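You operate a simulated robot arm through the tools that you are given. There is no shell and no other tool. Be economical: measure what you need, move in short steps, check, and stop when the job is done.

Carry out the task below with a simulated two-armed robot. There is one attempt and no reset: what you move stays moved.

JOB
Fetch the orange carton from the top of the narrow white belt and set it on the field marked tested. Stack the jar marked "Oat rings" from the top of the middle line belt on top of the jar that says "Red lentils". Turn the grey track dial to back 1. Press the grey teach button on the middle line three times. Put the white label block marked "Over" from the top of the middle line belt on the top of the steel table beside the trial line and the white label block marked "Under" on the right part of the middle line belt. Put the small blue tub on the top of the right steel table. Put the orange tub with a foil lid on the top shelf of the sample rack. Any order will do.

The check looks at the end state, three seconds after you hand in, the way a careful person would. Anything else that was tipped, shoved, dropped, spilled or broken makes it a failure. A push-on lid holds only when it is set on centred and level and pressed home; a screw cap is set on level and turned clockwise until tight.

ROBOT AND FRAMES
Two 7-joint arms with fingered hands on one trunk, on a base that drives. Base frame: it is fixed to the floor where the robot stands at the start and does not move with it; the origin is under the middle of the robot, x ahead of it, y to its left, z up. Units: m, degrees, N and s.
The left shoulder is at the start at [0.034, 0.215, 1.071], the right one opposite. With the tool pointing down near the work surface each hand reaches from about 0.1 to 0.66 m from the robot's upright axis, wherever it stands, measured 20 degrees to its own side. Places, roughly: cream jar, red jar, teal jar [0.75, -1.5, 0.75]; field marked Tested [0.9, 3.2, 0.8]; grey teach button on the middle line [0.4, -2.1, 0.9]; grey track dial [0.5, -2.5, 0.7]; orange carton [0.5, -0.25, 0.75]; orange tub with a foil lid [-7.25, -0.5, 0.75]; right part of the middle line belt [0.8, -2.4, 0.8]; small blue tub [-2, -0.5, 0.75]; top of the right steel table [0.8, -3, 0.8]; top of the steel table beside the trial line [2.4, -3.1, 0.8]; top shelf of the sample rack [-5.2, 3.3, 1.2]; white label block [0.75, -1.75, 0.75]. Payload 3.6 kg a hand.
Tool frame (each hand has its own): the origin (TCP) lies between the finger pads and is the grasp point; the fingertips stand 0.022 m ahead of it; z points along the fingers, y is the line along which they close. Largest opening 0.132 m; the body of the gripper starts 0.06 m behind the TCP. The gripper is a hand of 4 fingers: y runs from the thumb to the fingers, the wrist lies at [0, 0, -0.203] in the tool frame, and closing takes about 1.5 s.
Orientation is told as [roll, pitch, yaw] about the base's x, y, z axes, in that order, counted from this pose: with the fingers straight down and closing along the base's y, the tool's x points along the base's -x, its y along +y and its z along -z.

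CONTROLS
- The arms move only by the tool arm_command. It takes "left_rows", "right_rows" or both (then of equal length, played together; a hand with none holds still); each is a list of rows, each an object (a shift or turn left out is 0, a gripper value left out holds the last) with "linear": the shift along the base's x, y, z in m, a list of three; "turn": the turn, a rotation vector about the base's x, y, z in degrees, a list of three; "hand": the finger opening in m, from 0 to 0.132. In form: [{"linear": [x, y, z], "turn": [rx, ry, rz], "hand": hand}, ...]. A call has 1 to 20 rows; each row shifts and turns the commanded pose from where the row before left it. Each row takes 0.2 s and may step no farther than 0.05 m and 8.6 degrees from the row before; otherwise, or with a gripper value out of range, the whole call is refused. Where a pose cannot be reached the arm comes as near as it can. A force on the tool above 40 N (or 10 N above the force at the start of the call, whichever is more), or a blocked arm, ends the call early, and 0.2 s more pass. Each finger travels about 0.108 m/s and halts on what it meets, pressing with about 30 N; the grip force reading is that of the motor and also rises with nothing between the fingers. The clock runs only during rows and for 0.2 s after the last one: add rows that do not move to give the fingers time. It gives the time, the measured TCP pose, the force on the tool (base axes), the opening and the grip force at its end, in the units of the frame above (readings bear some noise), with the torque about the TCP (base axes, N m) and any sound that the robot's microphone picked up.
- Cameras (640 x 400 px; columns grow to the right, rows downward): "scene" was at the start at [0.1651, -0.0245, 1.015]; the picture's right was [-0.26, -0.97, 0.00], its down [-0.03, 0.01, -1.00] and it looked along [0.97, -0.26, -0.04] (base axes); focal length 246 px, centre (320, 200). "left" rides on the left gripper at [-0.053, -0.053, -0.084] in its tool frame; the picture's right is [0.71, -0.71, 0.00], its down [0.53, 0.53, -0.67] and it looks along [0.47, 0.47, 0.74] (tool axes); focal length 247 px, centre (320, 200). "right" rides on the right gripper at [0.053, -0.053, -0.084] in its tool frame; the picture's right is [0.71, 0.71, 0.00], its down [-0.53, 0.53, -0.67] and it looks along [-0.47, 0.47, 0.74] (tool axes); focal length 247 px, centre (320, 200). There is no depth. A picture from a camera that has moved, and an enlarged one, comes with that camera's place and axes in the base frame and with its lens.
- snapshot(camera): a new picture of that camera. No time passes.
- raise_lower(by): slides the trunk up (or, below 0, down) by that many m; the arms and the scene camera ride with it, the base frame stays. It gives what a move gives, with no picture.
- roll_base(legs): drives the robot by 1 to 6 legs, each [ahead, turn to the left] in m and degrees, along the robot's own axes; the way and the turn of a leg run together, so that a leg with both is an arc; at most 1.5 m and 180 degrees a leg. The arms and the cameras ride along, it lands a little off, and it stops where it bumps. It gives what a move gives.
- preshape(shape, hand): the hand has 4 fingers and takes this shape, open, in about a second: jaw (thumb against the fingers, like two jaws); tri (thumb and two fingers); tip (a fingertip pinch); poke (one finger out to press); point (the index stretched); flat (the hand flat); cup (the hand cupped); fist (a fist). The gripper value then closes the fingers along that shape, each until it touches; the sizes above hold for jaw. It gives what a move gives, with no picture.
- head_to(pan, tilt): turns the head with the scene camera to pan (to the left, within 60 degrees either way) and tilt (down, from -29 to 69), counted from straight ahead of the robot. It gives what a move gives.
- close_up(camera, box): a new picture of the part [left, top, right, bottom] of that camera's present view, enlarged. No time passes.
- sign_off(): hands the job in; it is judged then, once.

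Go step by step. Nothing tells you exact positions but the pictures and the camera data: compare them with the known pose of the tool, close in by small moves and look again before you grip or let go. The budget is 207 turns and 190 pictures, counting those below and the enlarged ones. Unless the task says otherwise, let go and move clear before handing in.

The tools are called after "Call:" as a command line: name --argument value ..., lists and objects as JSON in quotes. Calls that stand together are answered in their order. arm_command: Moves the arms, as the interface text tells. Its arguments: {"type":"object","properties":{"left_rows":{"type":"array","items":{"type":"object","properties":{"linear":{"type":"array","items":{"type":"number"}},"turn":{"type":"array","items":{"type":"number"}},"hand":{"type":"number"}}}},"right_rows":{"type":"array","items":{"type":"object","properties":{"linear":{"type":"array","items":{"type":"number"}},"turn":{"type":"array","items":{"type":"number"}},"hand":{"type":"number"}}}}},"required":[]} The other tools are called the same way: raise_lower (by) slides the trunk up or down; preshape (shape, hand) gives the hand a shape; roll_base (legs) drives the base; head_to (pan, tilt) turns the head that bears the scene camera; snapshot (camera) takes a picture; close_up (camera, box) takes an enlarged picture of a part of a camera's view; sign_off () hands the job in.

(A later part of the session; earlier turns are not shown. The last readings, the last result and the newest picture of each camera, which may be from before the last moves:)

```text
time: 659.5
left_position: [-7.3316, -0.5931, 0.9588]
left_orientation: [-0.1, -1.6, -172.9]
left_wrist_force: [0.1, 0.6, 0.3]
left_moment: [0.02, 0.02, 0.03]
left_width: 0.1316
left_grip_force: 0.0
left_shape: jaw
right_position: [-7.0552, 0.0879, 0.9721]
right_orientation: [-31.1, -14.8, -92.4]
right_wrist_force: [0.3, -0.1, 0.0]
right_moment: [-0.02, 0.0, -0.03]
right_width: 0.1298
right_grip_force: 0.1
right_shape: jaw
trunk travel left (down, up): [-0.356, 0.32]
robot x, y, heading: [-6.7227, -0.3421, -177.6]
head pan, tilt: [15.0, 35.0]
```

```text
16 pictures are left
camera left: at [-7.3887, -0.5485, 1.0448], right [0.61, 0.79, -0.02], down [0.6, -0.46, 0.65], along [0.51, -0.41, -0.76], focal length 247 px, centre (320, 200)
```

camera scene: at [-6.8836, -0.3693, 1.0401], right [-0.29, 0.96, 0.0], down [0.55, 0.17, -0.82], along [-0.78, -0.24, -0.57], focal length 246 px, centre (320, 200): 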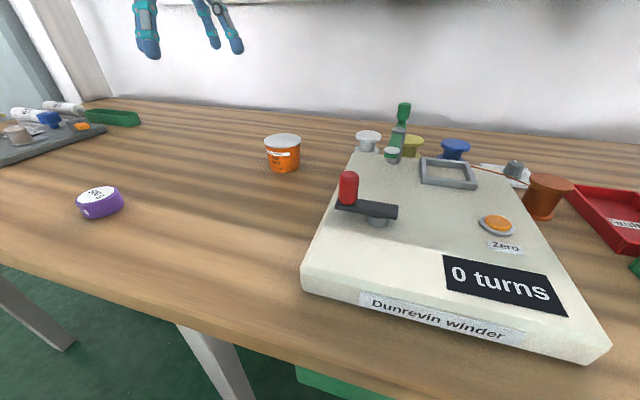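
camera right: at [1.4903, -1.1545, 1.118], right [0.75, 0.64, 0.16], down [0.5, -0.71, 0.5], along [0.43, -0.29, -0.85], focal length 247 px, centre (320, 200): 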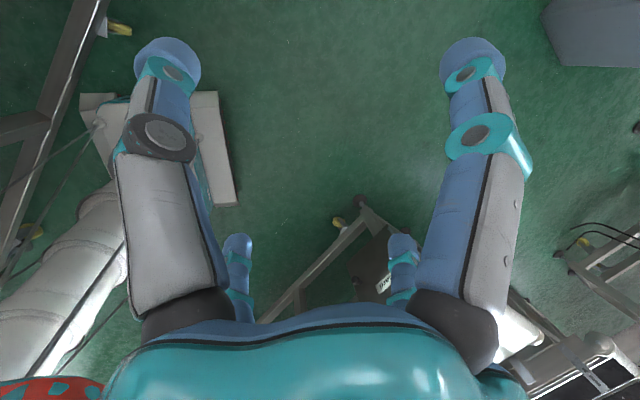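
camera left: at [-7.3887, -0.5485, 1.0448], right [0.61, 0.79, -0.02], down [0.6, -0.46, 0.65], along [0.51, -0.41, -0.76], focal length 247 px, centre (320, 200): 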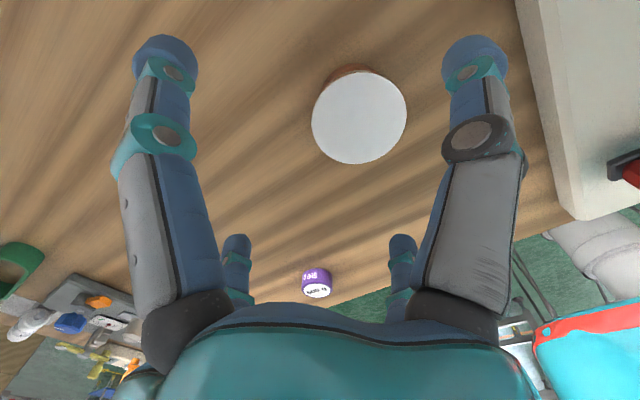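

Lid centre is at (-7.308, -0.574). Correcting and descending around the tub.

Call:
arm_command --left_rows '[{"linear": [0.012, 0.01, -0.03], "turn": [0, -1.6, 0]}, {"linear": [0.012, 0.009, -0.035]}, {"linear": [0, 0, -0.035]}, {"linear": [0, 0, -0.03]}, {"linear": [0, 0, -0.009]}, {}]'

Call:
snapshot --camera "left"

```text
time: 660.9
left_position: [-7.305, -0.5739, 0.8201]
left_orientation: [0.1, 0.1, -172.9]
left_wrist_force: [-0.4, -0.9, 3.0]
left_moment: [-0.01, -0.02, 0.05]
left_width: 0.132
left_grip_force: 0.0
left_shape: jaw
right_position: [-7.0569, 0.0864, 0.9716]
right_orientation: [-30.9, -14.8, -92.4]
right_wrist_force: [-0.3, 0.7, -0.6]
right_moment: [0.01, 0.04, 0.04]
right_width: 0.13
right_grip_force: 0.0
right_shape: jaw
trunk travel left (down, up): [-0.356, 0.32]
robot x, y, heading: [-6.725, -0.3408, -178.0]
head pan, tilt: [15.0, 35.0]
```

```text
15 pictures are left
camera left: at [-7.366, -0.5294, 0.9046], right [0.61, 0.79, 0.0], down [0.59, -0.46, 0.67], along [0.53, -0.41, -0.74], focal length 247 px, centre (320, 200)
```

left: 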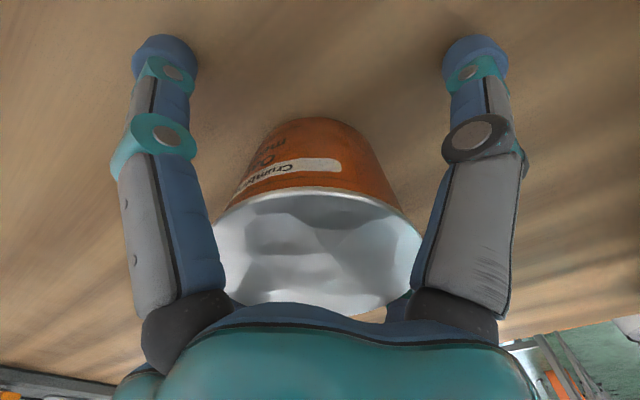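

Centred. Raising 3 mm and closing.

Call:
arm_command --left_rows '[{"linear": [0, 0, 0.003], "hand": 0.045}, {}, {}, {}, {}, {}, {}, {"linear": [0, 0, 0.02]}, {"linear": [0, 0, 0.03]}, {"linear": [0, 0, 0.04]}, {"linear": [0, 0, 0.04]}, {"linear": [0.02, 0, 0.04]}, {"linear": [0.03, 0, 0.03]}, {}]'

Call:
snapshot --camera "left"

```text
time: 663.9
left_position: [-7.2569, -0.5748, 1.0226]
left_orientation: [0.1, 0.2, -172.8]
left_wrist_force: [0.5, 0.4, -0.6]
left_moment: [-0.01, 0.0, -0.02]
left_width: 0.0701
left_grip_force: 30.1
left_shape: jaw
right_position: [-7.057, 0.087, 0.971]
right_orientation: [-30.9, -14.8, -92.4]
right_wrist_force: [0.7, -0.1, 0.1]
right_moment: [0.0, 0.0, 0.01]
right_width: 0.1299
right_grip_force: 0.0
right_shape: jaw
trunk travel left (down, up): [-0.356, 0.32]
robot x, y, heading: [-6.719, -0.3375, -177.8]
head pan, tilt: [15.0, 35.0]
```

```text
14 pictures are left
camera left: at [-7.3178, -0.53, 1.1059], right [0.61, 0.79, 0.0], down [0.58, -0.46, 0.67], along [0.53, -0.41, -0.74], focal length 247 px, centre (320, 200)
```

left: 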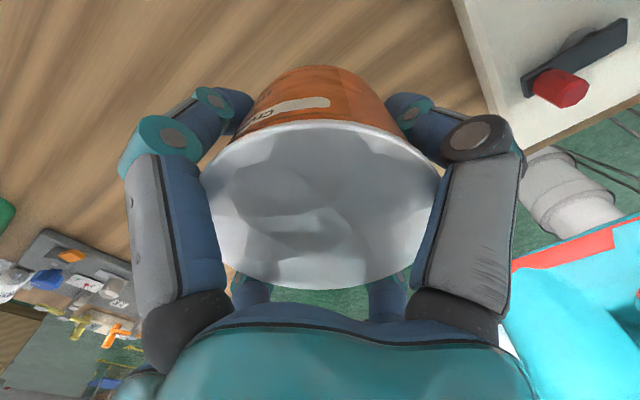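

The orange tub is held (0.070 m). Raising the trunk, backing off and driving to the sample rack.

Call:
raise_lower --by 0.31

Call:
roll_base --legs '[[-0.4, 0]]'

Call:
roll_base --legs '[[0, -57]]'

Call:
roll_base --legs '[[0, -57]]'

Call:
roll_base --legs '[[0.03, 0]]'

```text
time: 667.0
left_position: [-7.2559, -0.5742, 1.3324]
left_orientation: [0.0, 0.2, -172.9]
left_wrist_force: [0.0, 0.3, -0.6]
left_moment: [-0.03, -0.04, -0.01]
left_width: 0.0701
left_grip_force: 30.6
left_shape: jaw
right_position: [-7.0561, 0.0866, 1.281]
right_orientation: [-31.0, -14.9, -92.3]
right_wrist_force: [-0.2, 0.3, 0.0]
right_moment: [0.01, 0.03, -0.01]
right_width: 0.1302
right_grip_force: 0.1
right_shape: jaw
trunk travel left (down, up): [-0.666, 0.01]
robot x, y, heading: [-6.7216, -0.339, -178.0]
head pan, tilt: [15.0, 35.0]
```

```text
time: 669.5
left_position: [-6.8549, -0.5591, 1.3341]
left_orientation: [0.0, 0.2, -173.0]
left_wrist_force: [-1.4, -0.1, -0.3]
left_moment: [-0.01, -0.02, -0.01]
left_width: 0.07
left_grip_force: 30.0
left_shape: jaw
right_position: [-6.6553, 0.1021, 1.2818]
right_orientation: [-30.9, -14.8, -92.6]
right_wrist_force: [-0.6, -0.7, -0.8]
right_moment: [0.01, 0.0, 0.01]
right_width: 0.13
right_grip_force: 0.1
right_shape: jaw
trunk travel left (down, up): [-0.666, 0.01]
robot x, y, heading: [-6.3187, -0.3251, -178.1]
head pan, tilt: [15.0, 35.0]
```

```text
time: 672.2
left_position: [-6.8328, -0.0397, 1.3335]
left_orientation: [0.1, 0.2, 134.4]
left_wrist_force: [-0.2, 1.5, -1.8]
left_moment: [-0.06, 0.06, -0.01]
left_width: 0.0698
left_grip_force: 29.5
left_shape: jaw
right_position: [-6.1833, 0.2009, 1.2825]
right_orientation: [-30.8, -14.8, -145.2]
right_wrist_force: [0.6, 0.5, -0.4]
right_moment: [0.0, 0.04, -0.01]
right_width: 0.13
right_grip_force: 0.0
right_shape: jaw
trunk travel left (down, up): [-0.666, 0.01]
robot x, y, heading: [-6.3534, -0.3509, 127.7]
head pan, tilt: [15.0, 35.0]
stopped in leg 1: the robot was blocked; the commanded pose is now the measured one
```

```text
time: 674.9
left_position: [-6.3991, 0.2164, 1.3355]
left_orientation: [0.4, 0.2, 82.1]
left_wrist_force: [-0.2, 0.0, -2.1]
left_moment: [0.0, 0.05, -0.01]
left_width: 0.0695
left_grip_force: 29.1
left_shape: jaw
right_position: [-5.8119, -0.1531, 1.2819]
right_orientation: [-30.9, -14.9, 162.3]
right_wrist_force: [0.3, 0.0, -0.9]
right_moment: [-0.01, 0.03, 0.05]
right_width: 0.13
right_grip_force: 0.1
right_shape: jaw
trunk travel left (down, up): [-0.666, 0.01]
robot x, y, heading: [-6.4028, -0.3446, 75.4]
head pan, tilt: [15.0, 35.0]
stopped in leg 1: the robot was blocked; the commanded pose is now the measured one
```

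```text
time: 675.8
left_position: [-6.3991, 0.2396, 1.3368]
left_orientation: [0.1, 0.0, 82.1]
left_wrist_force: [-0.1, -0.1, -1.1]
left_moment: [-0.04, -0.02, -0.01]
left_width: 0.0696
left_grip_force: 30.0
left_shape: jaw
right_position: [-5.81, -0.1292, 1.2863]
right_orientation: [-31.2, -14.7, 162.3]
right_wrist_force: [0.1, 0.0, 0.3]
right_moment: [0.05, 0.02, 0.0]
right_width: 0.1303
right_grip_force: 0.0
right_shape: jaw
trunk travel left (down, up): [-0.666, 0.01]
robot x, y, heading: [-6.3924, -0.3152, 75.6]
head pan, tilt: [15.0, 35.0]
```

Call:
roll_base --legs '[[1.4, -16], [1.3, 0]]'

Call:
roll_base --legs '[[0, 28]]'

Call:
head_to --pan 0 --tilt 5

Call:
snapshot --camera "scene"

```text
time: 688.8
left_position: [-5.0953, 2.6421, 1.3366]
left_orientation: [0.2, 0.2, 67.4]
left_wrist_force: [0.3, 0.2, -2.3]
left_moment: [0.0, -0.01, 0.01]
left_width: 0.0694
left_grip_force: 29.8
left_shape: jaw
right_position: [-4.6203, 2.1354, 1.285]
right_orientation: [-31.0, -14.8, 147.6]
right_wrist_force: [-0.5, -0.3, 0.2]
right_moment: [-0.01, -0.01, 0.01]
right_width: 0.1302
right_grip_force: 0.0
right_shape: jaw
trunk travel left (down, up): [-0.666, 0.01]
robot x, y, heading: [-5.2319, 2.1002, 61.1]
head pan, tilt: [15.0, 35.0]
```

```text
time: 690.6
left_position: [-5.3646, 2.6467, 1.3362]
left_orientation: [0.1, 0.2, 95.1]
left_wrist_force: [-0.5, -0.7, -1.4]
left_moment: [-0.06, 0.02, -0.01]
left_width: 0.0694
left_grip_force: 29.7
left_shape: jaw
right_position: [-4.709, 2.4191, 1.2846]
right_orientation: [-31.0, -14.8, 175.2]
right_wrist_force: [0.0, 0.2, -0.8]
right_moment: [-0.01, -0.01, 0.0]
right_width: 0.13
right_grip_force: 0.1
right_shape: jaw
trunk travel left (down, up): [-0.666, 0.01]
robot x, y, heading: [-5.2112, 2.0984, 88.1]
head pan, tilt: [15.0, 35.0]
```

```text
time: 691.6
left_position: [-5.3626, 2.6456, 1.3369]
left_orientation: [0.2, 0.1, 95.1]
left_wrist_force: [0.0, -0.1, -2.1]
left_moment: [-0.01, -0.03, 0.01]
left_width: 0.0694
left_grip_force: 30.3
left_shape: jaw
right_position: [-4.7077, 2.4181, 1.2847]
right_orientation: [-31.0, -15.0, 175.3]
right_wrist_force: [0.2, 0.2, 0.5]
right_moment: [0.0, 0.01, 0.02]
right_width: 0.13
right_grip_force: 0.0
right_shape: jaw
trunk travel left (down, up): [-0.666, 0.01]
robot x, y, heading: [-5.211, 2.1012, 88.6]
head pan, tilt: [0.0, 5.0]
```

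```text
13 pictures are left
camera scene: at [-5.2056, 2.2652, 1.3303], right [1.0, -0.03, 0.0], down [0.0, -0.09, -1.0], along [0.03, 1.0, -0.09], focal length 246 px, centre (320, 200)
```

scene: 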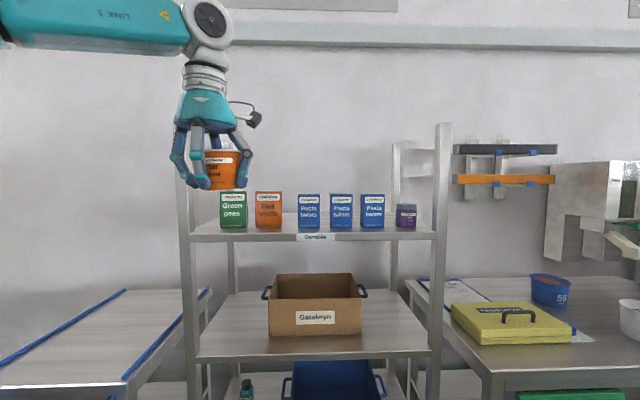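

The top shelf (z ≈ 1.155, front edge y ≈ 3.04) holds a row of boxes. Measuring the free space in front of and between them.

Call:
close_up --camera "scene" --box '[180, 180, 450, 250]'

```text
2.37 times, centred on (315, 215) of scene
camera zoom: at [-5.2056, 2.2652, 1.3303], right [1.0, -0.03, 0.0], down [0.0, -0.09, -1.0], along [0.03, 1.0, -0.09], focal length 584 px, centre (332, 164)
```

zoom: 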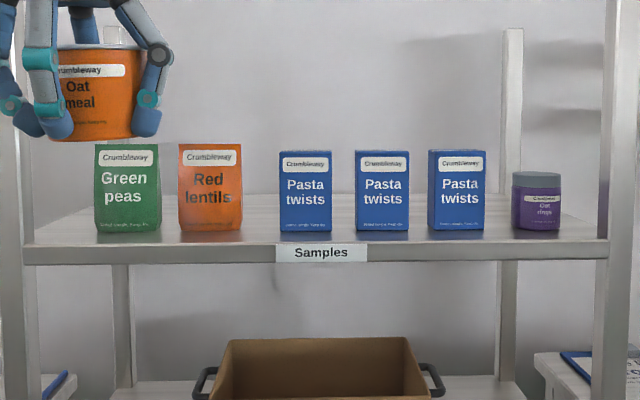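

In front is only 7 cm, but behind the boxes there's about 30 cm of free shelf. I'll place the tub behind the gap between Red lentils and Pasta twists. Raising the hand and driving in at an angle.

Call:
arm_command --left_rows '[{"linear": [0, 0, 0.03]}, {"linear": [0, 0, 0.03]}, {"linear": [0, 0, 0.02]}, {}]'

Call:
roll_base --legs '[[0.33, 0]]'

Call:
roll_base --legs '[[0, -18]]'

Call:
roll_base --legs '[[0.02, 0]]'

Call:
roll_base --legs '[[0.2, 0]]'

```text
time: 692.6
left_position: [-5.3642, 2.6445, 1.4174]
left_orientation: [0.2, 0.3, 95.2]
left_wrist_force: [0.0, 0.8, -2.0]
left_moment: [-0.01, 0.04, 0.01]
left_width: 0.0695
left_grip_force: 29.7
left_shape: jaw
right_position: [-4.7093, 2.4184, 1.286]
right_orientation: [-31.0, -14.8, 175.4]
right_wrist_force: [0.0, -0.4, 0.0]
right_moment: [0.04, -0.02, -0.01]
right_width: 0.1302
right_grip_force: 0.0
right_shape: jaw
trunk travel left (down, up): [-0.666, 0.01]
robot x, y, heading: [-5.2103, 2.1005, 88.3]
head pan, tilt: [0.0, 5.0]
```

```text
time: 694.8
left_position: [-5.354, 2.9795, 1.4177]
left_orientation: [0.0, 0.3, 95.2]
left_wrist_force: [-0.1, 0.0, -1.4]
left_moment: [-0.04, 0.0, 0.01]
left_width: 0.0695
left_grip_force: 30.3
left_shape: jaw
right_position: [-4.6984, 2.7505, 1.2846]
right_orientation: [-31.0, -14.8, 175.2]
right_wrist_force: [0.1, 0.5, -1.3]
right_moment: [0.0, 0.03, 0.02]
right_width: 0.1304
right_grip_force: 0.2
right_shape: jaw
trunk travel left (down, up): [-0.666, 0.01]
robot x, y, heading: [-5.2009, 2.43, 88.3]
head pan, tilt: [0.0, 5.0]
```

```text
time: 696.2
left_position: [-5.1772, 2.9947, 1.4173]
left_orientation: [0.2, 0.3, 76.9]
left_wrist_force: [0.6, -0.2, -1.8]
left_moment: [-0.04, 0.03, -0.01]
left_width: 0.0692
left_grip_force: 30.1
left_shape: jaw
right_position: [-4.6253, 2.5741, 1.2852]
right_orientation: [-31.0, -14.8, 157.1]
right_wrist_force: [-0.3, 0.9, 0.1]
right_moment: [0.03, -0.02, -0.01]
right_width: 0.1299
right_grip_force: 0.0
right_shape: jaw
trunk travel left (down, up): [-0.666, 0.01]
robot x, y, heading: [-5.2179, 2.4364, 70.1]
head pan, tilt: [0.0, 5.0]
```

```text
time: 697.0
left_position: [-5.1698, 3.0106, 1.4194]
left_orientation: [0.1, 0.0, 76.9]
left_wrist_force: [-0.5, 0.5, -0.8]
left_moment: [0.01, 0.03, -0.02]
left_width: 0.0692
left_grip_force: 30.1
left_shape: jaw
right_position: [-4.6198, 2.59, 1.2865]
right_orientation: [-31.2, -14.9, 157.1]
right_wrist_force: [0.7, -0.9, 0.3]
right_moment: [0.0, 0.0, 0.01]
right_width: 0.1301
right_grip_force: 0.0
right_shape: jaw
trunk travel left (down, up): [-0.666, 0.01]
robot x, y, heading: [-5.2098, 2.455, 70.1]
head pan, tilt: [0.0, 5.0]
```

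```text
time: 698.6
left_position: [-5.1032, 3.2042, 1.419]
left_orientation: [0.0, 0.2, 76.8]
left_wrist_force: [0.0, 0.4, -1.4]
left_moment: [-0.03, 0.03, 0.02]
left_width: 0.0693
left_grip_force: 29.5
left_shape: jaw
right_position: [-4.5518, 2.7833, 1.2874]
right_orientation: [-31.0, -14.8, 157.1]
right_wrist_force: [-0.9, 0.2, -0.4]
right_moment: [0.02, 0.0, 0.03]
right_width: 0.1298
right_grip_force: 0.1
right_shape: jaw
trunk travel left (down, up): [-0.666, 0.01]
robot x, y, heading: [-5.1424, 2.6419, 70.0]
head pan, tilt: [0.0, 5.0]
```

Now moving the hand over and behind the box row, then checking with the hand camera.

Call:
arm_command --left_rows '[{"linear": [-0.035, 0.02, -0.01]}, {"linear": [-0.035, 0.025, -0.01]}, {"linear": [-0.035, 0.025, -0.01]}, {"linear": [-0.03, 0.025, -0.01]}, {"linear": [-0.01, 0.021, -0.01]}, {}]'

Call:
snapshot --camera "left"

```text
time: 700.0
left_position: [-5.2493, 3.3199, 1.3686]
left_orientation: [0.1, 0.1, 76.9]
left_wrist_force: [-0.7, 0.6, -2.0]
left_moment: [-0.02, 0.01, 0.01]
left_width: 0.0692
left_grip_force: 30.2
left_shape: jaw
right_position: [-4.552, 2.7829, 1.288]
right_orientation: [-31.1, -14.8, 157.1]
right_wrist_force: [-1.0, 0.0, -0.1]
right_moment: [0.04, -0.01, -0.01]
right_width: 0.1299
right_grip_force: 0.0
right_shape: jaw
trunk travel left (down, up): [-0.666, 0.01]
robot x, y, heading: [-5.1392, 2.6415, 70.4]
head pan, tilt: [0.0, 5.0]
```

```text
11 pictures are left
camera left: at [-5.1851, 3.3575, 1.4527], right [0.53, -0.85, 0.0], down [-0.63, -0.39, 0.67], along [-0.57, -0.35, -0.74], focal length 247 px, centre (320, 200)
```

left: 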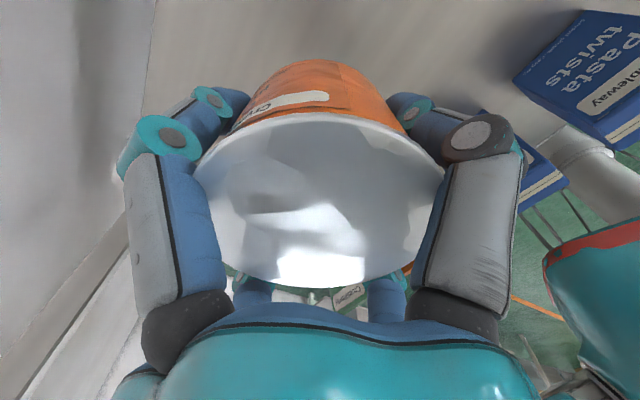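

Boxes' backs end at y ≈ 3.227 and the shelf's back edge is at 3.48, so there's room. Lowering the tub behind them.

Call:
arm_command --left_rows '[{"linear": [0, 0.015, -0.02]}, {"linear": [0, 0, -0.035]}, {"linear": [0, 0, -0.035]}, {"linear": [0, 0, -0.03]}, {"linear": [0, 0, -0.02]}, {"linear": [0, 0, -0.01]}, {"linear": [0, 0, -0.006]}, {"linear": [0, 0, -0.005]}, {"linear": [0, 0, -0.005]}, {"linear": [0, 0, -0.005]}, {"linear": [0, 0, -0.005]}, {"linear": [0, 0, -0.005]}, {"linear": [0, 0, -0.005]}, {"linear": [0, 0, -0.005]}]'

```text
time: 703.0
left_position: [-5.2459, 3.3343, 1.1848]
left_orientation: [0.0, -0.3, 77.0]
left_wrist_force: [-2.1, 2.6, 24.5]
left_moment: [-0.15, 0.17, 0.01]
left_width: 0.069
left_grip_force: 29.8
left_shape: jaw
right_position: [-4.5505, 2.7811, 1.2883]
right_orientation: [-31.1, -14.9, 157.1]
right_wrist_force: [-0.9, 0.2, 0.2]
right_moment: [0.01, -0.01, 0.04]
right_width: 0.13
right_grip_force: 0.0
right_shape: jaw
trunk travel left (down, up): [-0.666, 0.01]
robot x, y, heading: [-5.1434, 2.6434, 70.7]
head pan, tilt: [0.0, 5.0]
```

Contact at z 1.185 as expected. Opening moderately and rising straight up.

Call:
arm_command --left_rows '[{"linear": [0, 0, 0.004]}, {"hand": 0.09}, {"hand": 0.115}, {}, {}, {"linear": [0, 0, 0.03]}, {"linear": [0, 0, 0.04]}, {"linear": [0, 0, 0.04]}, {"linear": [0, 0, 0.04]}, {"linear": [0, -0.01, 0.04]}, {"linear": [0.02, -0.035, 0.01]}, {"linear": [0.02, -0.035, 0]}, {}]'

Call:
head_to --pan 20 --tilt 10

Call:
snapshot --camera "scene"

```text
time: 705.8
left_position: [-5.2075, 3.2553, 1.3833]
left_orientation: [0.1, 0.2, 77.1]
left_wrist_force: [-0.9, 0.3, -0.7]
left_moment: [0.02, 0.02, 0.02]
left_width: 0.1147
left_grip_force: 0.0
left_shape: jaw
right_position: [-4.5514, 2.784, 1.2876]
right_orientation: [-31.0, -14.9, 157.0]
right_wrist_force: [0.1, -0.1, 0.0]
right_moment: [0.01, 0.0, -0.01]
right_width: 0.13
right_grip_force: 0.0
right_shape: jaw
trunk travel left (down, up): [-0.666, 0.01]
robot x, y, heading: [-5.1404, 2.6434, 70.4]
head pan, tilt: [0.0, 5.0]
```

```text
time: 706.6
left_position: [-5.2072, 3.2558, 1.3821]
left_orientation: [0.1, 0.1, 76.9]
left_wrist_force: [0.8, -0.1, -0.5]
left_moment: [-0.01, 0.0, -0.03]
left_width: 0.1148
left_grip_force: 0.1
left_shape: jaw
right_position: [-4.552, 2.7839, 1.2872]
right_orientation: [-31.1, -14.9, 157.1]
right_wrist_force: [0.1, -0.3, -0.4]
right_moment: [-0.03, 0.01, 0.02]
right_width: 0.1298
right_grip_force: 0.2
right_shape: jaw
trunk travel left (down, up): [-0.666, 0.01]
robot x, y, heading: [-5.1444, 2.6392, 70.3]
head pan, tilt: [20.0, 10.0]
```

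```text
10 pictures are left
camera scene: at [-5.1172, 2.806, 1.3223], right [1.0, 0.0, 0.0], down [0.0, -0.17, -0.98], along [0.0, 0.98, -0.17], focal length 246 px, centre (320, 200)
```

scene: 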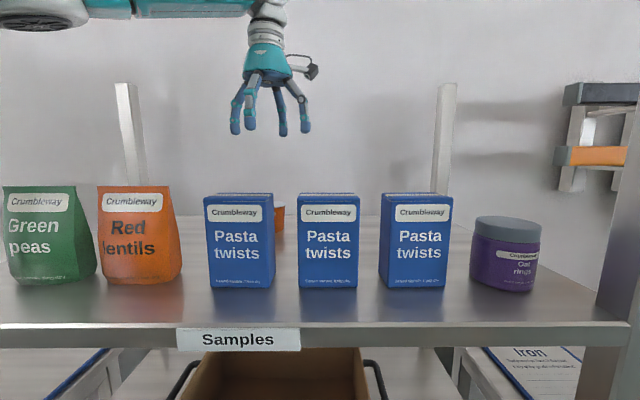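

The tub stands on the rack's top shelf and nothing else moved. Backing out and driving back to the middle line for "Under".

Call:
roll_base --legs '[[-0.5, 0]]'

Call:
roll_base --legs '[[0, -42]]'

Call:
roll_base --legs '[[0, -42]]'

Call:
roll_base --legs '[[0.03, 0]]'

```text
time: 709.5
left_position: [-5.3758, 2.7886, 1.3821]
left_orientation: [0.1, 0.1, 77.0]
left_wrist_force: [0.6, -1.2, 0.5]
left_moment: [0.0, -0.01, 0.01]
left_width: 0.1147
left_grip_force: 0.0
left_shape: jaw
right_position: [-4.7199, 2.3192, 1.2873]
right_orientation: [-31.1, -14.8, 157.2]
right_wrist_force: [0.6, 0.0, 0.0]
right_moment: [0.01, -0.02, 0.01]
right_width: 0.1299
right_grip_force: 0.1
right_shape: jaw
trunk travel left (down, up): [-0.666, 0.01]
robot x, y, heading: [-5.309, 2.1748, 70.4]
head pan, tilt: [20.0, 10.0]
```

```text
time: 711.9
left_position: [-4.9481, 2.6769, 1.383]
left_orientation: [0.1, 0.2, 35.2]
left_wrist_force: [0.3, -0.8, 0.0]
left_moment: [0.02, 0.03, 0.01]
left_width: 0.1148
left_grip_force: 0.1
left_shape: jaw
right_position: [-4.771, 1.8891, 1.2868]
right_orientation: [-31.0, -14.8, 115.3]
right_wrist_force: [0.1, -0.9, -0.3]
right_moment: [0.02, -0.01, 0.03]
right_width: 0.13
right_grip_force: 0.2
right_shape: jaw
trunk travel left (down, up): [-0.666, 0.01]
robot x, y, heading: [-5.3242, 2.2031, 28.6]
head pan, tilt: [20.0, 10.0]
```

```text
time: 714.3
left_position: [-4.7349, 2.3071, 1.3838]
left_orientation: [0.1, 0.2, -7.0]
left_wrist_force: [-0.9, 0.4, -0.1]
left_moment: [0.02, -0.03, -0.01]
left_width: 0.115
left_grip_force: 0.0
left_shape: jaw
right_position: [-5.1323, 1.6034, 1.2894]
right_orientation: [-31.0, -14.8, 73.2]
right_wrist_force: [0.1, 0.6, 0.3]
right_moment: [-0.04, 0.03, -0.02]
right_width: 0.1302
right_grip_force: 0.1
right_shape: jaw
trunk travel left (down, up): [-0.666, 0.01]
robot x, y, heading: [-5.3191, 2.2461, -13.9]
head pan, tilt: [20.0, 10.0]
```

```text
time: 715.1
left_position: [-4.7116, 2.3016, 1.3864]
left_orientation: [0.0, -0.2, -7.0]
left_wrist_force: [0.4, 0.9, 0.9]
left_moment: [-0.05, -0.01, -0.01]
left_width: 0.115
left_grip_force: 0.0
left_shape: jaw
right_position: [-5.1109, 1.5987, 1.2908]
right_orientation: [-31.3, -14.8, 73.2]
right_wrist_force: [0.1, 0.2, 0.3]
right_moment: [-0.02, 0.01, -0.02]
right_width: 0.1301
right_grip_force: 0.0
right_shape: jaw
trunk travel left (down, up): [-0.666, 0.01]
robot x, y, heading: [-5.2897, 2.2376, -13.5]
head pan, tilt: [20.0, 10.0]
```

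Call:
roll_base --legs '[[1.5, -2], [1.5, 0], [1.5, 0], [0.25, 0]]'

Call:
roll_base --legs '[[0.75, -76]]'

```text
time: 738.1
left_position: [-0.1331, 0.9553, 1.385]
left_orientation: [0.0, 0.0, -9.9]
left_wrist_force: [-0.1, 0.1, -0.5]
left_moment: [0.0, 0.0, -0.02]
left_width: 0.1149
left_grip_force: 0.1
left_shape: jaw
right_position: [-0.567, 0.2729, 1.2895]
right_orientation: [-31.1, -14.8, 70.4]
right_wrist_force: [0.5, -0.4, 0.0]
right_moment: [0.0, 0.02, 0.01]
right_width: 0.1301
right_grip_force: 0.0
right_shape: jaw
trunk travel left (down, up): [-0.666, 0.01]
robot x, y, heading: [-0.7171, 0.9204, -16.8]
head pan, tilt: [20.0, 10.0]
```

```text
time: 741.2
left_position: [-0.0164, 0.0544, 1.4077]
left_orientation: [-0.2, -2.0, -70.2]
left_wrist_force: [-0.3, 0.8, 0.6]
left_moment: [-0.03, -0.04, -0.05]
left_width: 0.1148
left_grip_force: 0.1
left_shape: jaw
right_position: [-0.8244, 0.0897, 1.3024]
right_orientation: [-33.5, -15.1, 10.6]
right_wrist_force: [-0.1, 1.1, 0.2]
right_moment: [-0.06, -0.04, 0.01]
right_width: 0.1299
right_grip_force: 0.0
right_shape: jaw
trunk travel left (down, up): [-0.666, 0.01]
robot x, y, heading: [-0.3003, 0.5124, -79.1]
head pan, tilt: [20.0, 10.0]
stopped in leg 1: the robot was blocked; the commanded pose is now the measured one
```

Call:
roll_base --legs '[[0.02, 0]]'

Call:
roll_base --legs '[[1.42, 0]]'

Call:
roll_base --legs '[[0.65, -11]]'

```text
time: 742.0
left_position: [-0.0041, 0.0109, 1.3961]
left_orientation: [-0.1, -0.8, -69.8]
left_wrist_force: [-0.1, -0.9, -0.7]
left_moment: [0.02, 0.0, 0.0]
left_width: 0.1148
left_grip_force: 0.0
left_shape: jaw
right_position: [-0.8139, 0.0478, 1.2979]
right_orientation: [-32.1, -14.8, 10.5]
right_wrist_force: [-0.1, 0.2, -0.6]
right_moment: [-0.02, 0.02, -0.01]
right_width: 0.1301
right_grip_force: 0.0
right_shape: jaw
trunk travel left (down, up): [-0.666, 0.01]
robot x, y, heading: [-0.2913, 0.4932, -79.0]
head pan, tilt: [20.0, 10.0]
```

```text
time: 749.0
left_position: [0.2678, -1.3731, 1.3966]
left_orientation: [-0.1, -0.8, -69.7]
left_wrist_force: [-0.6, -0.2, 0.5]
left_moment: [0.02, 0.0, -0.03]
left_width: 0.1149
left_grip_force: 0.0
left_shape: jaw
right_position: [-0.5444, -1.338, 1.2974]
right_orientation: [-32.2, -14.8, 10.5]
right_wrist_force: [0.0, 0.3, -0.9]
right_moment: [0.0, 0.03, -0.01]
right_width: 0.13
right_grip_force: 0.0
right_shape: jaw
trunk travel left (down, up): [-0.666, 0.01]
robot x, y, heading: [-0.0274, -0.8889, -79.1]
head pan, tilt: [20.0, 10.0]
```

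```text
time: 752.6
left_position: [0.2311, -2.0636, 1.3973]
left_orientation: [-0.1, -0.8, -80.6]
left_wrist_force: [0.4, 0.2, 1.0]
left_moment: [0.01, -0.01, -0.01]
left_width: 0.1148
left_grip_force: 0.2
left_shape: jaw
right_position: [-0.5564, -1.8735, 1.2979]
right_orientation: [-32.3, -14.9, -0.4]
right_wrist_force: [-0.4, 0.7, -0.7]
right_moment: [0.02, -0.02, 0.02]
right_width: 0.1297
right_grip_force: 0.1
right_shape: jaw
trunk travel left (down, up): [-0.666, 0.01]
robot x, y, heading: [0.0413, -1.5357, -89.5]
head pan, tilt: [20.0, 10.0]
```

Call:
roll_base --legs '[[0, 34]]'

Call:
roll_base --legs '[[0, 31]]'

Call:
roll_base --legs '[[0.02, 0]]'

Call:
head_to --pan 20 --tilt 40

Call:
snapshot --camera "scene"

```text
time: 754.7
left_position: [0.4936, -1.8646, 1.398]
left_orientation: [0.0, -0.8, -46.6]
left_wrist_force: [0.5, -0.6, -0.7]
left_moment: [0.0, -0.01, -0.01]
left_width: 0.1148
left_grip_force: 0.0
left_shape: jaw
right_position: [-0.264, -2.1493, 1.2993]
right_orientation: [-32.2, -15.0, 33.6]
right_wrist_force: [0.5, 0.7, 0.9]
right_moment: [0.01, -0.03, 0.0]
right_width: 0.13
right_grip_force: 0.1
right_shape: jaw
trunk travel left (down, up): [-0.666, 0.01]
robot x, y, heading: [0.019, -1.5489, -55.4]
head pan, tilt: [20.0, 10.0]
```

```text
time: 756.7
left_position: [0.5916, -1.5747, 1.3979]
left_orientation: [-0.1, -0.9, -15.5]
left_wrist_force: [0.4, -0.6, -0.6]
left_moment: [0.01, 0.02, -0.01]
left_width: 0.1151
left_grip_force: 0.1
left_shape: jaw
right_position: [0.0892, -2.209, 1.2995]
right_orientation: [-32.2, -14.9, 64.7]
right_wrist_force: [-0.5, 0.0, -0.3]
right_moment: [0.0, -0.03, 0.01]
right_width: 0.1298
right_grip_force: 0.1
right_shape: jaw
trunk travel left (down, up): [-0.666, 0.01]
robot x, y, heading: [0.0064, -1.5726, -25.2]
head pan, tilt: [20.0, 10.0]
```

```text
time: 757.5
left_position: [0.6067, -1.5799, 1.3999]
left_orientation: [-0.1, -0.9, -15.5]
left_wrist_force: [-0.5, 0.2, -0.4]
left_moment: [-0.01, -0.03, -0.01]
left_width: 0.1148
left_grip_force: 0.0
left_shape: jaw
right_position: [0.1034, -2.2153, 1.3007]
right_orientation: [-32.4, -14.8, 64.7]
right_wrist_force: [-0.7, 0.5, 0.6]
right_moment: [-0.02, 0.01, -0.01]
right_width: 0.1298
right_grip_force: 0.1
right_shape: jaw
trunk travel left (down, up): [-0.666, 0.01]
robot x, y, heading: [0.0262, -1.5819, -24.3]
head pan, tilt: [20.0, 10.0]
```

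```text
time: 758.4
left_position: [0.6083, -1.5818, 1.3995]
left_orientation: [-0.1, -0.9, -15.5]
left_wrist_force: [-0.1, -0.6, -0.4]
left_moment: [-0.01, 0.01, -0.04]
left_width: 0.1148
left_grip_force: 0.0
left_shape: jaw
right_position: [0.1065, -2.2169, 1.3005]
right_orientation: [-32.3, -14.9, 64.7]
right_wrist_force: [0.0, 0.0, -0.5]
right_moment: [0.0, -0.02, 0.02]
right_width: 0.1299
right_grip_force: 0.0
right_shape: jaw
trunk travel left (down, up): [-0.666, 0.01]
robot x, y, heading: [0.0263, -1.5823, -24.5]
head pan, tilt: [20.0, 40.0]
```

```text
9 pictures are left
camera scene: at [0.1792, -1.621, 1.2748], right [-0.08, -1.0, 0.0], down [-0.64, 0.05, -0.77], along [0.76, -0.06, -0.64], focal length 246 px, centre (320, 200)
```

scene: 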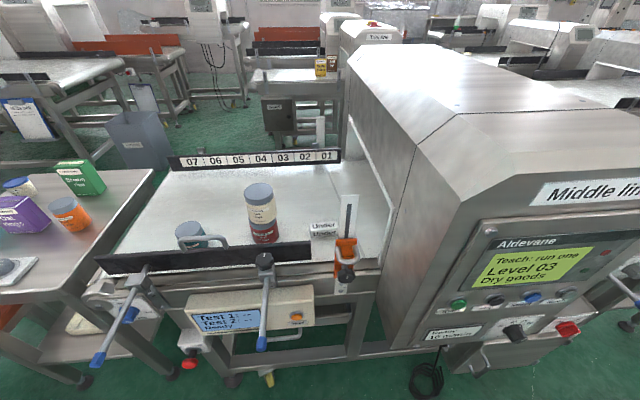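

"Under" is still in place. Advancing slightly, lowering the trunk and bringing the left hand over it.

Call:
roll_base --legs '[[0.08, 0]]'

Call:
raise_lower --by -0.28

Call:
arm_command --left_rows '[{"linear": [-0.006, -0.015, 0], "turn": [0, 0.9, 5]}, {"linear": [-0.006, -0.015, -0.02], "turn": [0, 0, 5]}, {"linear": [-0.006, -0.015, -0.03]}, {"linear": [-0.004, -0.014, -0.03]}, {"linear": [0, 0, -0.03]}, {}]'

Call:
snapshot --camera "left"

```text
time: 759.5
left_position: [0.6831, -1.6163, 1.4005]
left_orientation: [-0.1, -0.9, -15.6]
left_wrist_force: [-0.2, -0.4, -0.2]
left_moment: [-0.01, 0.0, 0.01]
left_width: 0.1151
left_grip_force: 0.1
left_shape: jaw
right_position: [0.1791, -2.2518, 1.2997]
right_orientation: [-32.4, -14.9, 64.7]
right_wrist_force: [0.5, 0.3, -0.9]
right_moment: [0.03, 0.03, -0.01]
right_width: 0.13
right_grip_force: 0.1
right_shape: jaw
trunk travel left (down, up): [-0.666, 0.01]
robot x, y, heading: [0.1001, -1.6155, -25.0]
head pan, tilt: [20.0, 40.0]
```

```text
time: 762.3
left_position: [0.6829, -1.616, 1.1202]
left_orientation: [-0.1, -1.0, -15.5]
left_wrist_force: [0.2, -0.3, -0.4]
left_moment: [-0.01, 0.01, -0.03]
left_width: 0.1149
left_grip_force: 0.0
left_shape: jaw
right_position: [0.1805, -2.2506, 1.0212]
right_orientation: [-32.3, -14.9, 64.7]
right_wrist_force: [-0.4, -0.2, -0.1]
right_moment: [0.01, 0.0, -0.05]
right_width: 0.13
right_grip_force: 0.1
right_shape: jaw
trunk travel left (down, up): [-0.386, 0.29]
robot x, y, heading: [0.0995, -1.6138, -24.9]
head pan, tilt: [20.0, 40.0]
```

```text
time: 763.7
left_position: [0.661, -1.6761, 1.009]
left_orientation: [-0.4, 0.0, -5.6]
left_wrist_force: [-0.2, 0.8, 0.3]
left_moment: [-0.01, -0.03, 0.0]
left_width: 0.1148
left_grip_force: 0.0
left_shape: jaw
right_position: [0.1798, -2.2507, 1.0214]
right_orientation: [-32.3, -14.9, 64.6]
right_wrist_force: [0.1, 0.8, 0.3]
right_moment: [0.0, 0.0, -0.01]
right_width: 0.13
right_grip_force: 0.1
right_shape: jaw
trunk travel left (down, up): [-0.386, 0.29]
robot x, y, heading: [0.1007, -1.6144, -24.6]
head pan, tilt: [20.0, 40.0]
```

```text
8 pictures are left
camera left: at [0.7075, -1.7344, 1.0937], right [-0.77, -0.64, 0.0], down [-0.47, 0.58, 0.67], along [-0.43, 0.51, -0.75], focal length 247 px, centre (320, 200)
```

left: 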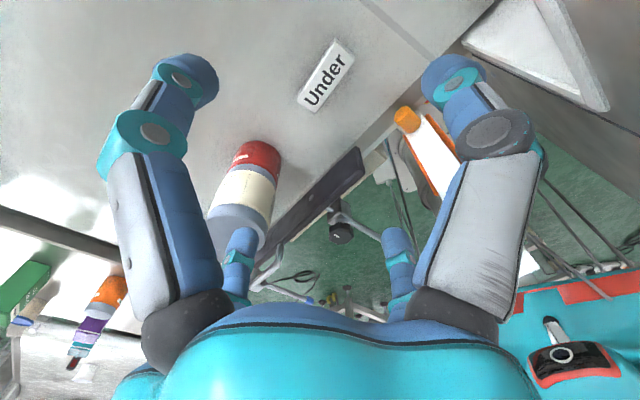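

"Under" is at (0.648, -1.676). Descending, gripping and lifting.

Call:
arm_command --left_rows '[{"linear": [-0.007, 0, -0.035], "turn": [0.4, 0, 1.5], "hand": 0.1}, {"linear": [-0.006, 0, -0.045]}, {"linear": [0, 0, -0.045]}, {"linear": [0, 0, -0.045]}, {"linear": [0, 0, -0.03]}, {"linear": [0, 0, -0.025]}, {"linear": [0, 0, -0.006]}, {"hand": 0.015}, {}, {}, {}, {}, {}, {}]'

Call:
snapshot --camera "left"

```text
time: 766.7
left_position: [0.6475, -1.6759, 0.7812]
left_orientation: [-0.2, -0.2, -4.2]
left_wrist_force: [4.6, -5.5, 23.8]
left_moment: [-0.76, -0.05, 0.14]
left_width: 0.0546
left_grip_force: 30.0
left_shape: jaw
right_position: [0.178, -2.2518, 1.021]
right_orientation: [-32.4, -14.9, 64.7]
right_wrist_force: [0.1, 0.9, 0.1]
right_moment: [0.0, -0.01, 0.0]
right_width: 0.13
right_grip_force: 0.1
right_shape: jaw
trunk travel left (down, up): [-0.386, 0.29]
robot x, y, heading: [0.0987, -1.6124, -24.9]
head pan, tilt: [20.0, 40.0]
```

```text
7 pictures are left
camera left: at [0.6959, -1.735, 0.8663], right [-0.76, -0.66, 0.0], down [-0.49, 0.56, 0.66], along [-0.44, 0.5, -0.75], focal length 247 px, centre (320, 200)
```

left: 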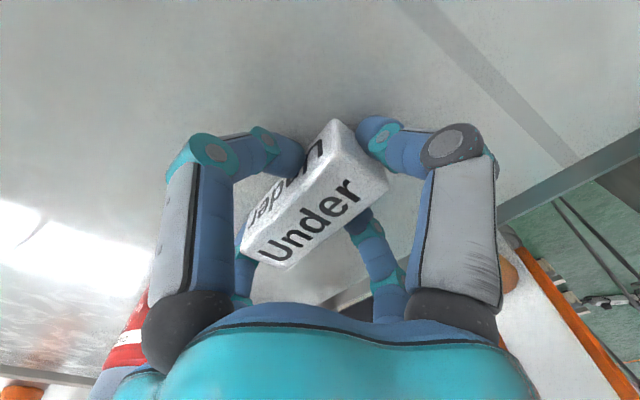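

Gripped. Lifting, raising the trunk and heading for the belt's right part.

Call:
arm_command --left_rows '[{"linear": [0, 0, 0.02]}, {"linear": [0, 0, 0.03]}, {"linear": [0, 0, 0.04]}, {"linear": [0, 0, 0.04]}, {"linear": [0, 0, 0.045]}, {"linear": [0, 0, 0.045]}, {"linear": [0, 0, 0.045]}, {}]'

Call:
raise_lower --by 0.28

Call:
roll_base --legs '[[-0.25, 0]]'

Call:
roll_base --legs '[[0, -33]]'

Call:
roll_base --legs '[[0, -33]]'

Call:
roll_base --legs '[[0.02, 0]]'

```text
time: 768.5
left_position: [0.6495, -1.6757, 1.0439]
left_orientation: [0.1, 0.1, -4.1]
left_wrist_force: [0.2, -0.5, -0.5]
left_moment: [-0.02, 0.03, 0.02]
left_width: 0.053
left_grip_force: 30.2
left_shape: jaw
right_position: [0.1794, -2.2506, 1.0211]
right_orientation: [-32.2, -14.9, 64.7]
right_wrist_force: [0.0, 0.2, -0.8]
right_moment: [-0.01, 0.0, -0.01]
right_width: 0.1298
right_grip_force: 0.1
right_shape: jaw
trunk travel left (down, up): [-0.386, 0.29]
robot x, y, heading: [0.1014, -1.6123, -24.9]
head pan, tilt: [20.0, 40.0]
```

```text
time: 771.3
left_position: [0.6484, -1.6747, 1.3239]
left_orientation: [0.1, 0.2, -4.0]
left_wrist_force: [0.5, -0.3, -0.4]
left_moment: [-0.01, -0.04, -0.01]
left_width: 0.0528
left_grip_force: 30.0
left_shape: jaw
right_position: [0.1801, -2.2513, 1.3015]
right_orientation: [-32.3, -15.0, 64.7]
right_wrist_force: [0.6, 0.7, 0.0]
right_moment: [-0.01, -0.02, 0.02]
right_width: 0.13
right_grip_force: 0.1
right_shape: jaw
trunk travel left (down, up): [-0.666, 0.01]
robot x, y, heading: [0.0995, -1.6155, -24.9]
head pan, tilt: [20.0, 40.0]
```

```text
time: 773.1
left_position: [0.4213, -1.5713, 1.3238]
left_orientation: [0.1, 0.1, -4.0]
left_wrist_force: [-0.3, 0.5, -1.4]
left_moment: [0.01, -0.04, -0.01]
left_width: 0.0529
left_grip_force: 30.0
left_shape: jaw
right_position: [-0.0463, -2.1461, 1.3013]
right_orientation: [-32.3, -15.0, 64.5]
right_wrist_force: [-0.2, 0.7, 0.4]
right_moment: [0.01, 0.03, -0.02]
right_width: 0.13
right_grip_force: 0.1
right_shape: jaw
trunk travel left (down, up): [-0.666, 0.01]
robot x, y, heading: [-0.127, -1.5106, -24.8]
head pan, tilt: [20.0, 40.0]
```

```text
time: 775.2
left_position: [0.3012, -1.8618, 1.3245]
left_orientation: [0.1, 0.1, -37.1]
left_wrist_force: [-0.3, 0.3, -0.1]
left_moment: [0.02, 0.02, 0.03]
left_width: 0.0528
left_grip_force: 30.1
left_shape: jaw
right_position: [-0.4052, -2.0882, 1.3019]
right_orientation: [-32.3, -14.8, 31.5]
right_wrist_force: [0.2, 0.5, -0.2]
right_moment: [0.0, 0.02, 0.02]
right_width: 0.13
right_grip_force: 0.0
right_shape: jaw
trunk travel left (down, up): [-0.666, 0.01]
robot x, y, heading: [-0.1006, -1.4978, -57.6]
head pan, tilt: [20.0, 40.0]
```

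```text
time: 777.2
left_position: [0.0361, -2.0226, 1.3245]
left_orientation: [0.1, 0.1, -70.2]
left_wrist_force: [-0.4, 0.2, -0.2]
left_moment: [-0.01, 0.0, -0.03]
left_width: 0.0526
left_grip_force: 30.5
left_shape: jaw
right_position: [-0.6797, -1.8275, 1.3016]
right_orientation: [-32.3, -14.8, -1.4]
right_wrist_force: [0.2, 0.0, 0.7]
right_moment: [0.01, -0.02, 0.01]
right_width: 0.1299
right_grip_force: 0.1
right_shape: jaw
trunk travel left (down, up): [-0.666, 0.01]
robot x, y, heading: [-0.078, -1.4948, -90.3]
head pan, tilt: [20.0, 40.0]
```

```text
time: 778.0
left_position: [0.0354, -2.0378, 1.3269]
left_orientation: [-0.1, -0.1, -70.2]
left_wrist_force: [-0.1, -0.3, -0.8]
left_moment: [-0.04, 0.01, 0.0]
left_width: 0.0524
left_grip_force: 30.4
left_shape: jaw
right_position: [-0.6798, -1.8437, 1.3038]
right_orientation: [-32.6, -14.9, -1.4]
right_wrist_force: [0.6, -0.5, 0.2]
right_moment: [-0.01, 0.03, 0.0]
right_width: 0.1298
right_grip_force: 0.1
right_shape: jaw
trunk travel left (down, up): [-0.666, 0.01]
robot x, y, heading: [-0.0756, -1.5149, -90.4]
head pan, tilt: [20.0, 40.0]
```

Call:
roll_base --legs '[[1.3, 0]]'

Call:
roll_base --legs '[[0, 46]]'

Call:
roll_base --legs '[[0, 46]]'

Call:
roll_base --legs '[[0.02, 0]]'

Call:
head_to --pan 15 --tilt 38

Call:
snapshot --camera "scene"

```text
time: 784.5
left_position: [0.0499, -3.3401, 1.3257]
left_orientation: [0.0, 0.0, -69.3]
left_wrist_force: [0.2, -0.1, -0.8]
left_moment: [-0.01, 0.0, -0.02]
left_width: 0.0524
left_grip_force: 30.4
left_shape: jaw
right_position: [-0.6704, -3.1579, 1.3033]
right_orientation: [-32.3, -14.9, -0.5]
right_wrist_force: [-0.5, 0.1, 0.2]
right_moment: [0.02, 0.02, 0.0]
right_width: 0.1299
right_grip_force: 0.1
right_shape: jaw
trunk travel left (down, up): [-0.666, 0.01]
robot x, y, heading: [-0.0689, -2.8206, -89.6]
head pan, tilt: [20.0, 40.0]
```

```text
time: 787.0
left_position: [0.3793, -3.1117, 1.3276]
left_orientation: [-0.1, 0.1, -25.4]
left_wrist_force: [1.1, -0.8, 0.7]
left_moment: [-0.06, 0.02, 0.01]
left_width: 0.0523
left_grip_force: 29.9
left_shape: jaw
right_position: [-0.2659, -3.4763, 1.3049]
right_orientation: [-32.2, -14.7, 43.3]
right_wrist_force: [0.8, -0.1, 0.0]
right_moment: [-0.02, 0.01, -0.01]
right_width: 0.13
right_grip_force: 0.0
right_shape: jaw
trunk travel left (down, up): [-0.666, 0.01]
robot x, y, heading: [-0.0979, -2.8404, -44.7]
head pan, tilt: [20.0, 40.0]
stopped in leg 1: the robot was blocked; the commanded pose is now the measured one
```

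```text
time: 789.5
left_position: [0.4368, -2.705, 1.3271]
left_orientation: [-0.1, 0.1, 18.8]
left_wrist_force: [0.5, 0.1, -0.3]
left_moment: [-0.03, 0.04, 0.03]
left_width: 0.0522
left_grip_force: 30.2
left_shape: jaw
right_position: [0.229, -3.4173, 1.3053]
right_orientation: [-32.3, -14.7, 87.4]
right_wrist_force: [0.6, 0.0, -0.4]
right_moment: [-0.05, 0.06, -0.01]
right_width: 0.1297
right_grip_force: 0.1
right_shape: jaw
trunk travel left (down, up): [-0.666, 0.01]
robot x, y, heading: [-0.0942, -2.8748, 0.1]
head pan, tilt: [20.0, 40.0]
stopped in leg 1: the robot was blocked; the commanded pose is now the measured one
```

```text
time: 790.3
left_position: [0.4523, -2.707, 1.3307]
left_orientation: [0.0, -0.2, 18.7]
left_wrist_force: [-0.4, -0.6, 0.4]
left_moment: [0.0, -0.02, 0.0]
left_width: 0.0524
left_grip_force: 30.2
left_shape: jaw
right_position: [0.245, -3.4206, 1.3052]
right_orientation: [-32.4, -14.9, 87.4]
right_wrist_force: [-0.2, -1.0, -0.8]
right_moment: [0.01, -0.03, -0.01]
right_width: 0.1301
right_grip_force: 0.0
right_shape: jaw
trunk travel left (down, up): [-0.666, 0.01]
robot x, y, heading: [-0.0746, -2.8794, -0.0]
head pan, tilt: [20.0, 40.0]
```

```text
time: 790.9
left_position: [0.4568, -2.7067, 1.3287]
left_orientation: [0.1, 0.0, 18.7]
left_wrist_force: [0.0, 0.4, -1.6]
left_moment: [-0.03, 0.03, 0.02]
left_width: 0.0524
left_grip_force: 29.8
left_shape: jaw
right_position: [0.2494, -3.4194, 1.3057]
right_orientation: [-32.2, -14.8, 87.3]
right_wrist_force: [0.0, -0.2, 0.2]
right_moment: [0.0, 0.0, 0.0]
right_width: 0.1301
right_grip_force: 0.0
right_shape: jaw
trunk travel left (down, up): [-0.666, 0.01]
robot x, y, heading: [-0.0701, -2.8851, -0.3]
head pan, tilt: [15.0, 38.0]
```

```text
6 pictures are left
camera scene: at [0.087, -2.8593, 1.2774], right [0.26, -0.97, 0.0], down [-0.6, -0.16, -0.79], along [0.76, 0.2, -0.62], focal length 246 px, centre (320, 200)
```

scene: 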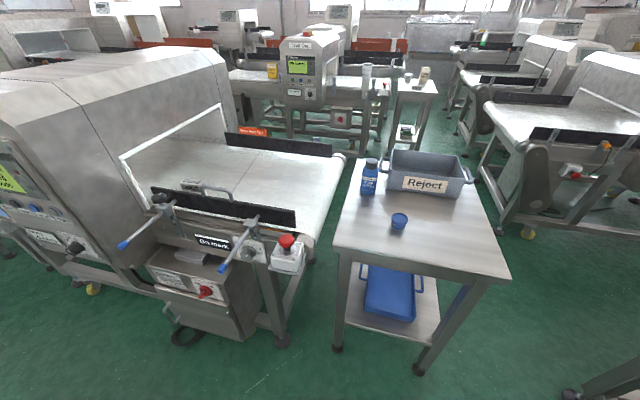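

The belt's right part is free around (0.72, -2.54). Advancing, lowering the trunk and moving the hand over it.

Call:
roll_base --legs '[[0.21, 0]]'

Call:
arm_command --left_rows '[{"linear": [0.01, 0.035, 0], "turn": [0, 0, -6]}, {"linear": [0.01, 0.035, 0], "turn": [0, 0, -6]}, {"linear": [0.01, 0.035, 0], "turn": [0, 0, -6]}, {"linear": [0.01, 0.035, 0]}, {"linear": [0.005, 0.025, 0]}, {}]'

Call:
raise_lower --by -0.26

Call:
head_to --pan 25 --tilt 38

Call:
snapshot --camera "scene"

```text
time: 792.6
left_position: [0.6692, -2.7067, 1.3279]
left_orientation: [0.1, 0.0, 18.8]
left_wrist_force: [0.8, -0.1, -0.6]
left_moment: [0.0, 0.03, 0.0]
left_width: 0.0524
left_grip_force: 30.1
left_shape: jaw
right_position: [0.4622, -3.4192, 1.3051]
right_orientation: [-32.2, -14.9, 87.3]
right_wrist_force: [0.6, -0.1, 0.6]
right_moment: [-0.02, -0.01, 0.02]
right_width: 0.1303
right_grip_force: 0.2
right_shape: jaw
trunk travel left (down, up): [-0.666, 0.01]
robot x, y, heading: [0.1407, -2.8811, 0.1]
head pan, tilt: [15.0, 38.0]
```

```text
time: 794.0
left_position: [0.7125, -2.541, 1.3303]
left_orientation: [0.0, 0.0, 0.8]
left_wrist_force: [0.2, -0.2, -0.3]
left_moment: [0.03, 0.0, 0.0]
left_width: 0.0523
left_grip_force: 30.0
left_shape: jaw
right_position: [0.4635, -3.4191, 1.3074]
right_orientation: [-32.4, -14.7, 87.4]
right_wrist_force: [-0.4, -0.3, -0.1]
right_moment: [0.01, 0.03, -0.02]
right_width: 0.1297
right_grip_force: 0.0
right_shape: jaw
trunk travel left (down, up): [-0.666, 0.01]
robot x, y, heading: [0.1381, -2.878, 0.1]
head pan, tilt: [15.0, 38.0]
```

```text
time: 796.7
left_position: [0.7125, -2.5408, 1.0705]
left_orientation: [-0.1, -0.1, 0.7]
left_wrist_force: [0.2, -0.4, -0.7]
left_moment: [-0.01, -0.01, 0.01]
left_width: 0.0521
left_grip_force: 30.2
left_shape: jaw
right_position: [0.4623, -3.4167, 1.0464]
right_orientation: [-32.3, -14.9, 87.4]
right_wrist_force: [0.5, 1.0, 1.0]
right_moment: [-0.02, 0.01, 0.0]
right_width: 0.1301
right_grip_force: 0.0
right_shape: jaw
trunk travel left (down, up): [-0.406, 0.27]
robot x, y, heading: [0.143, -2.8803, 0.1]
head pan, tilt: [15.0, 38.0]
```

```text
time: 797.4
left_position: [0.7132, -2.5411, 1.0697]
left_orientation: [-0.1, 0.0, 0.7]
left_wrist_force: [0.4, 0.4, 0.5]
left_moment: [-0.04, -0.01, 0.02]
left_width: 0.0524
left_grip_force: 30.1
left_shape: jaw
right_position: [0.4623, -3.4198, 1.0457]
right_orientation: [-32.3, -14.9, 87.4]
right_wrist_force: [-1.2, 0.2, 0.4]
right_moment: [-0.02, 0.04, -0.02]
right_width: 0.13
right_grip_force: 0.0
right_shape: jaw
trunk travel left (down, up): [-0.406, 0.27]
robot x, y, heading: [0.1407, -2.8829, -0.0]
head pan, tilt: [25.0, 38.0]
```

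```text
5 pictures are left
camera scene: at [0.2945, -2.8453, 1.015], right [0.42, -0.91, 0.0], down [-0.56, -0.26, -0.79], along [0.71, 0.33, -0.62], focal length 246 px, centre (320, 200)
```

scene: 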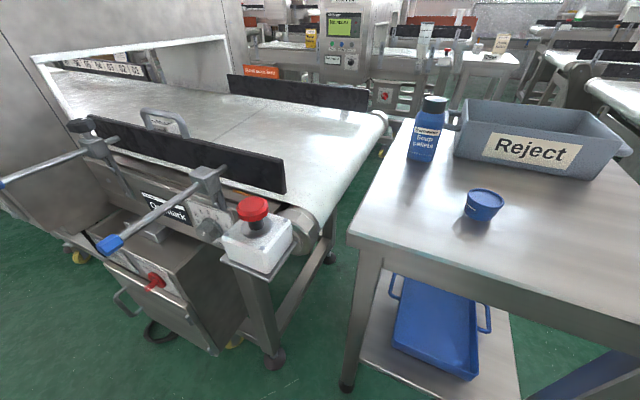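

The hand is over the free belt beyond the rail. Lowering until contact, then releasing.

Call:
arm_command --left_rows '[{"linear": [0.015, 0, -0.04]}, {"linear": [0.01, 0, -0.045]}, {"linear": [0, 0, -0.045]}, {"linear": [0, 0, -0.045]}, {"linear": [0, 0, -0.045]}, {"linear": [0, 0, -0.03]}, {"linear": [0, 0, -0.015]}, {"linear": [0, 0, -0.006]}, {"linear": [0, 0, -0.005]}, {"linear": [0, 0, -0.005]}, {"linear": [0, 0, -0.005]}, {"linear": [0, 0, -0.004]}, {"linear": [0, 0, -0.004]}, {"linear": [0, 0, -0.004]}, {"linear": [0, 0, -0.004]}, {"linear": [0, 0, -0.004]}]'

```text
time: 800.4
left_position: [0.7429, -2.542, 0.7819]
left_orientation: [-0.4, -0.9, 0.9]
left_wrist_force: [-4.0, 0.2, 17.8]
left_moment: [-0.58, 0.18, -0.15]
left_width: 0.0528
left_grip_force: 29.8
left_shape: jaw
right_position: [0.461, -3.4197, 1.0464]
right_orientation: [-32.2, -14.9, 87.4]
right_wrist_force: [0.2, 0.4, 0.3]
right_moment: [-0.02, 0.01, -0.02]
right_width: 0.1302
right_grip_force: 0.0
right_shape: jaw
trunk travel left (down, up): [-0.406, 0.27]
robot x, y, heading: [0.1364, -2.8856, -0.1]
head pan, tilt: [25.0, 38.0]
stopped in row 15 (left hand): the force on the tool passed its limit at 43 N (the readings are from after the stop); the commanded pose is now the measured one
```

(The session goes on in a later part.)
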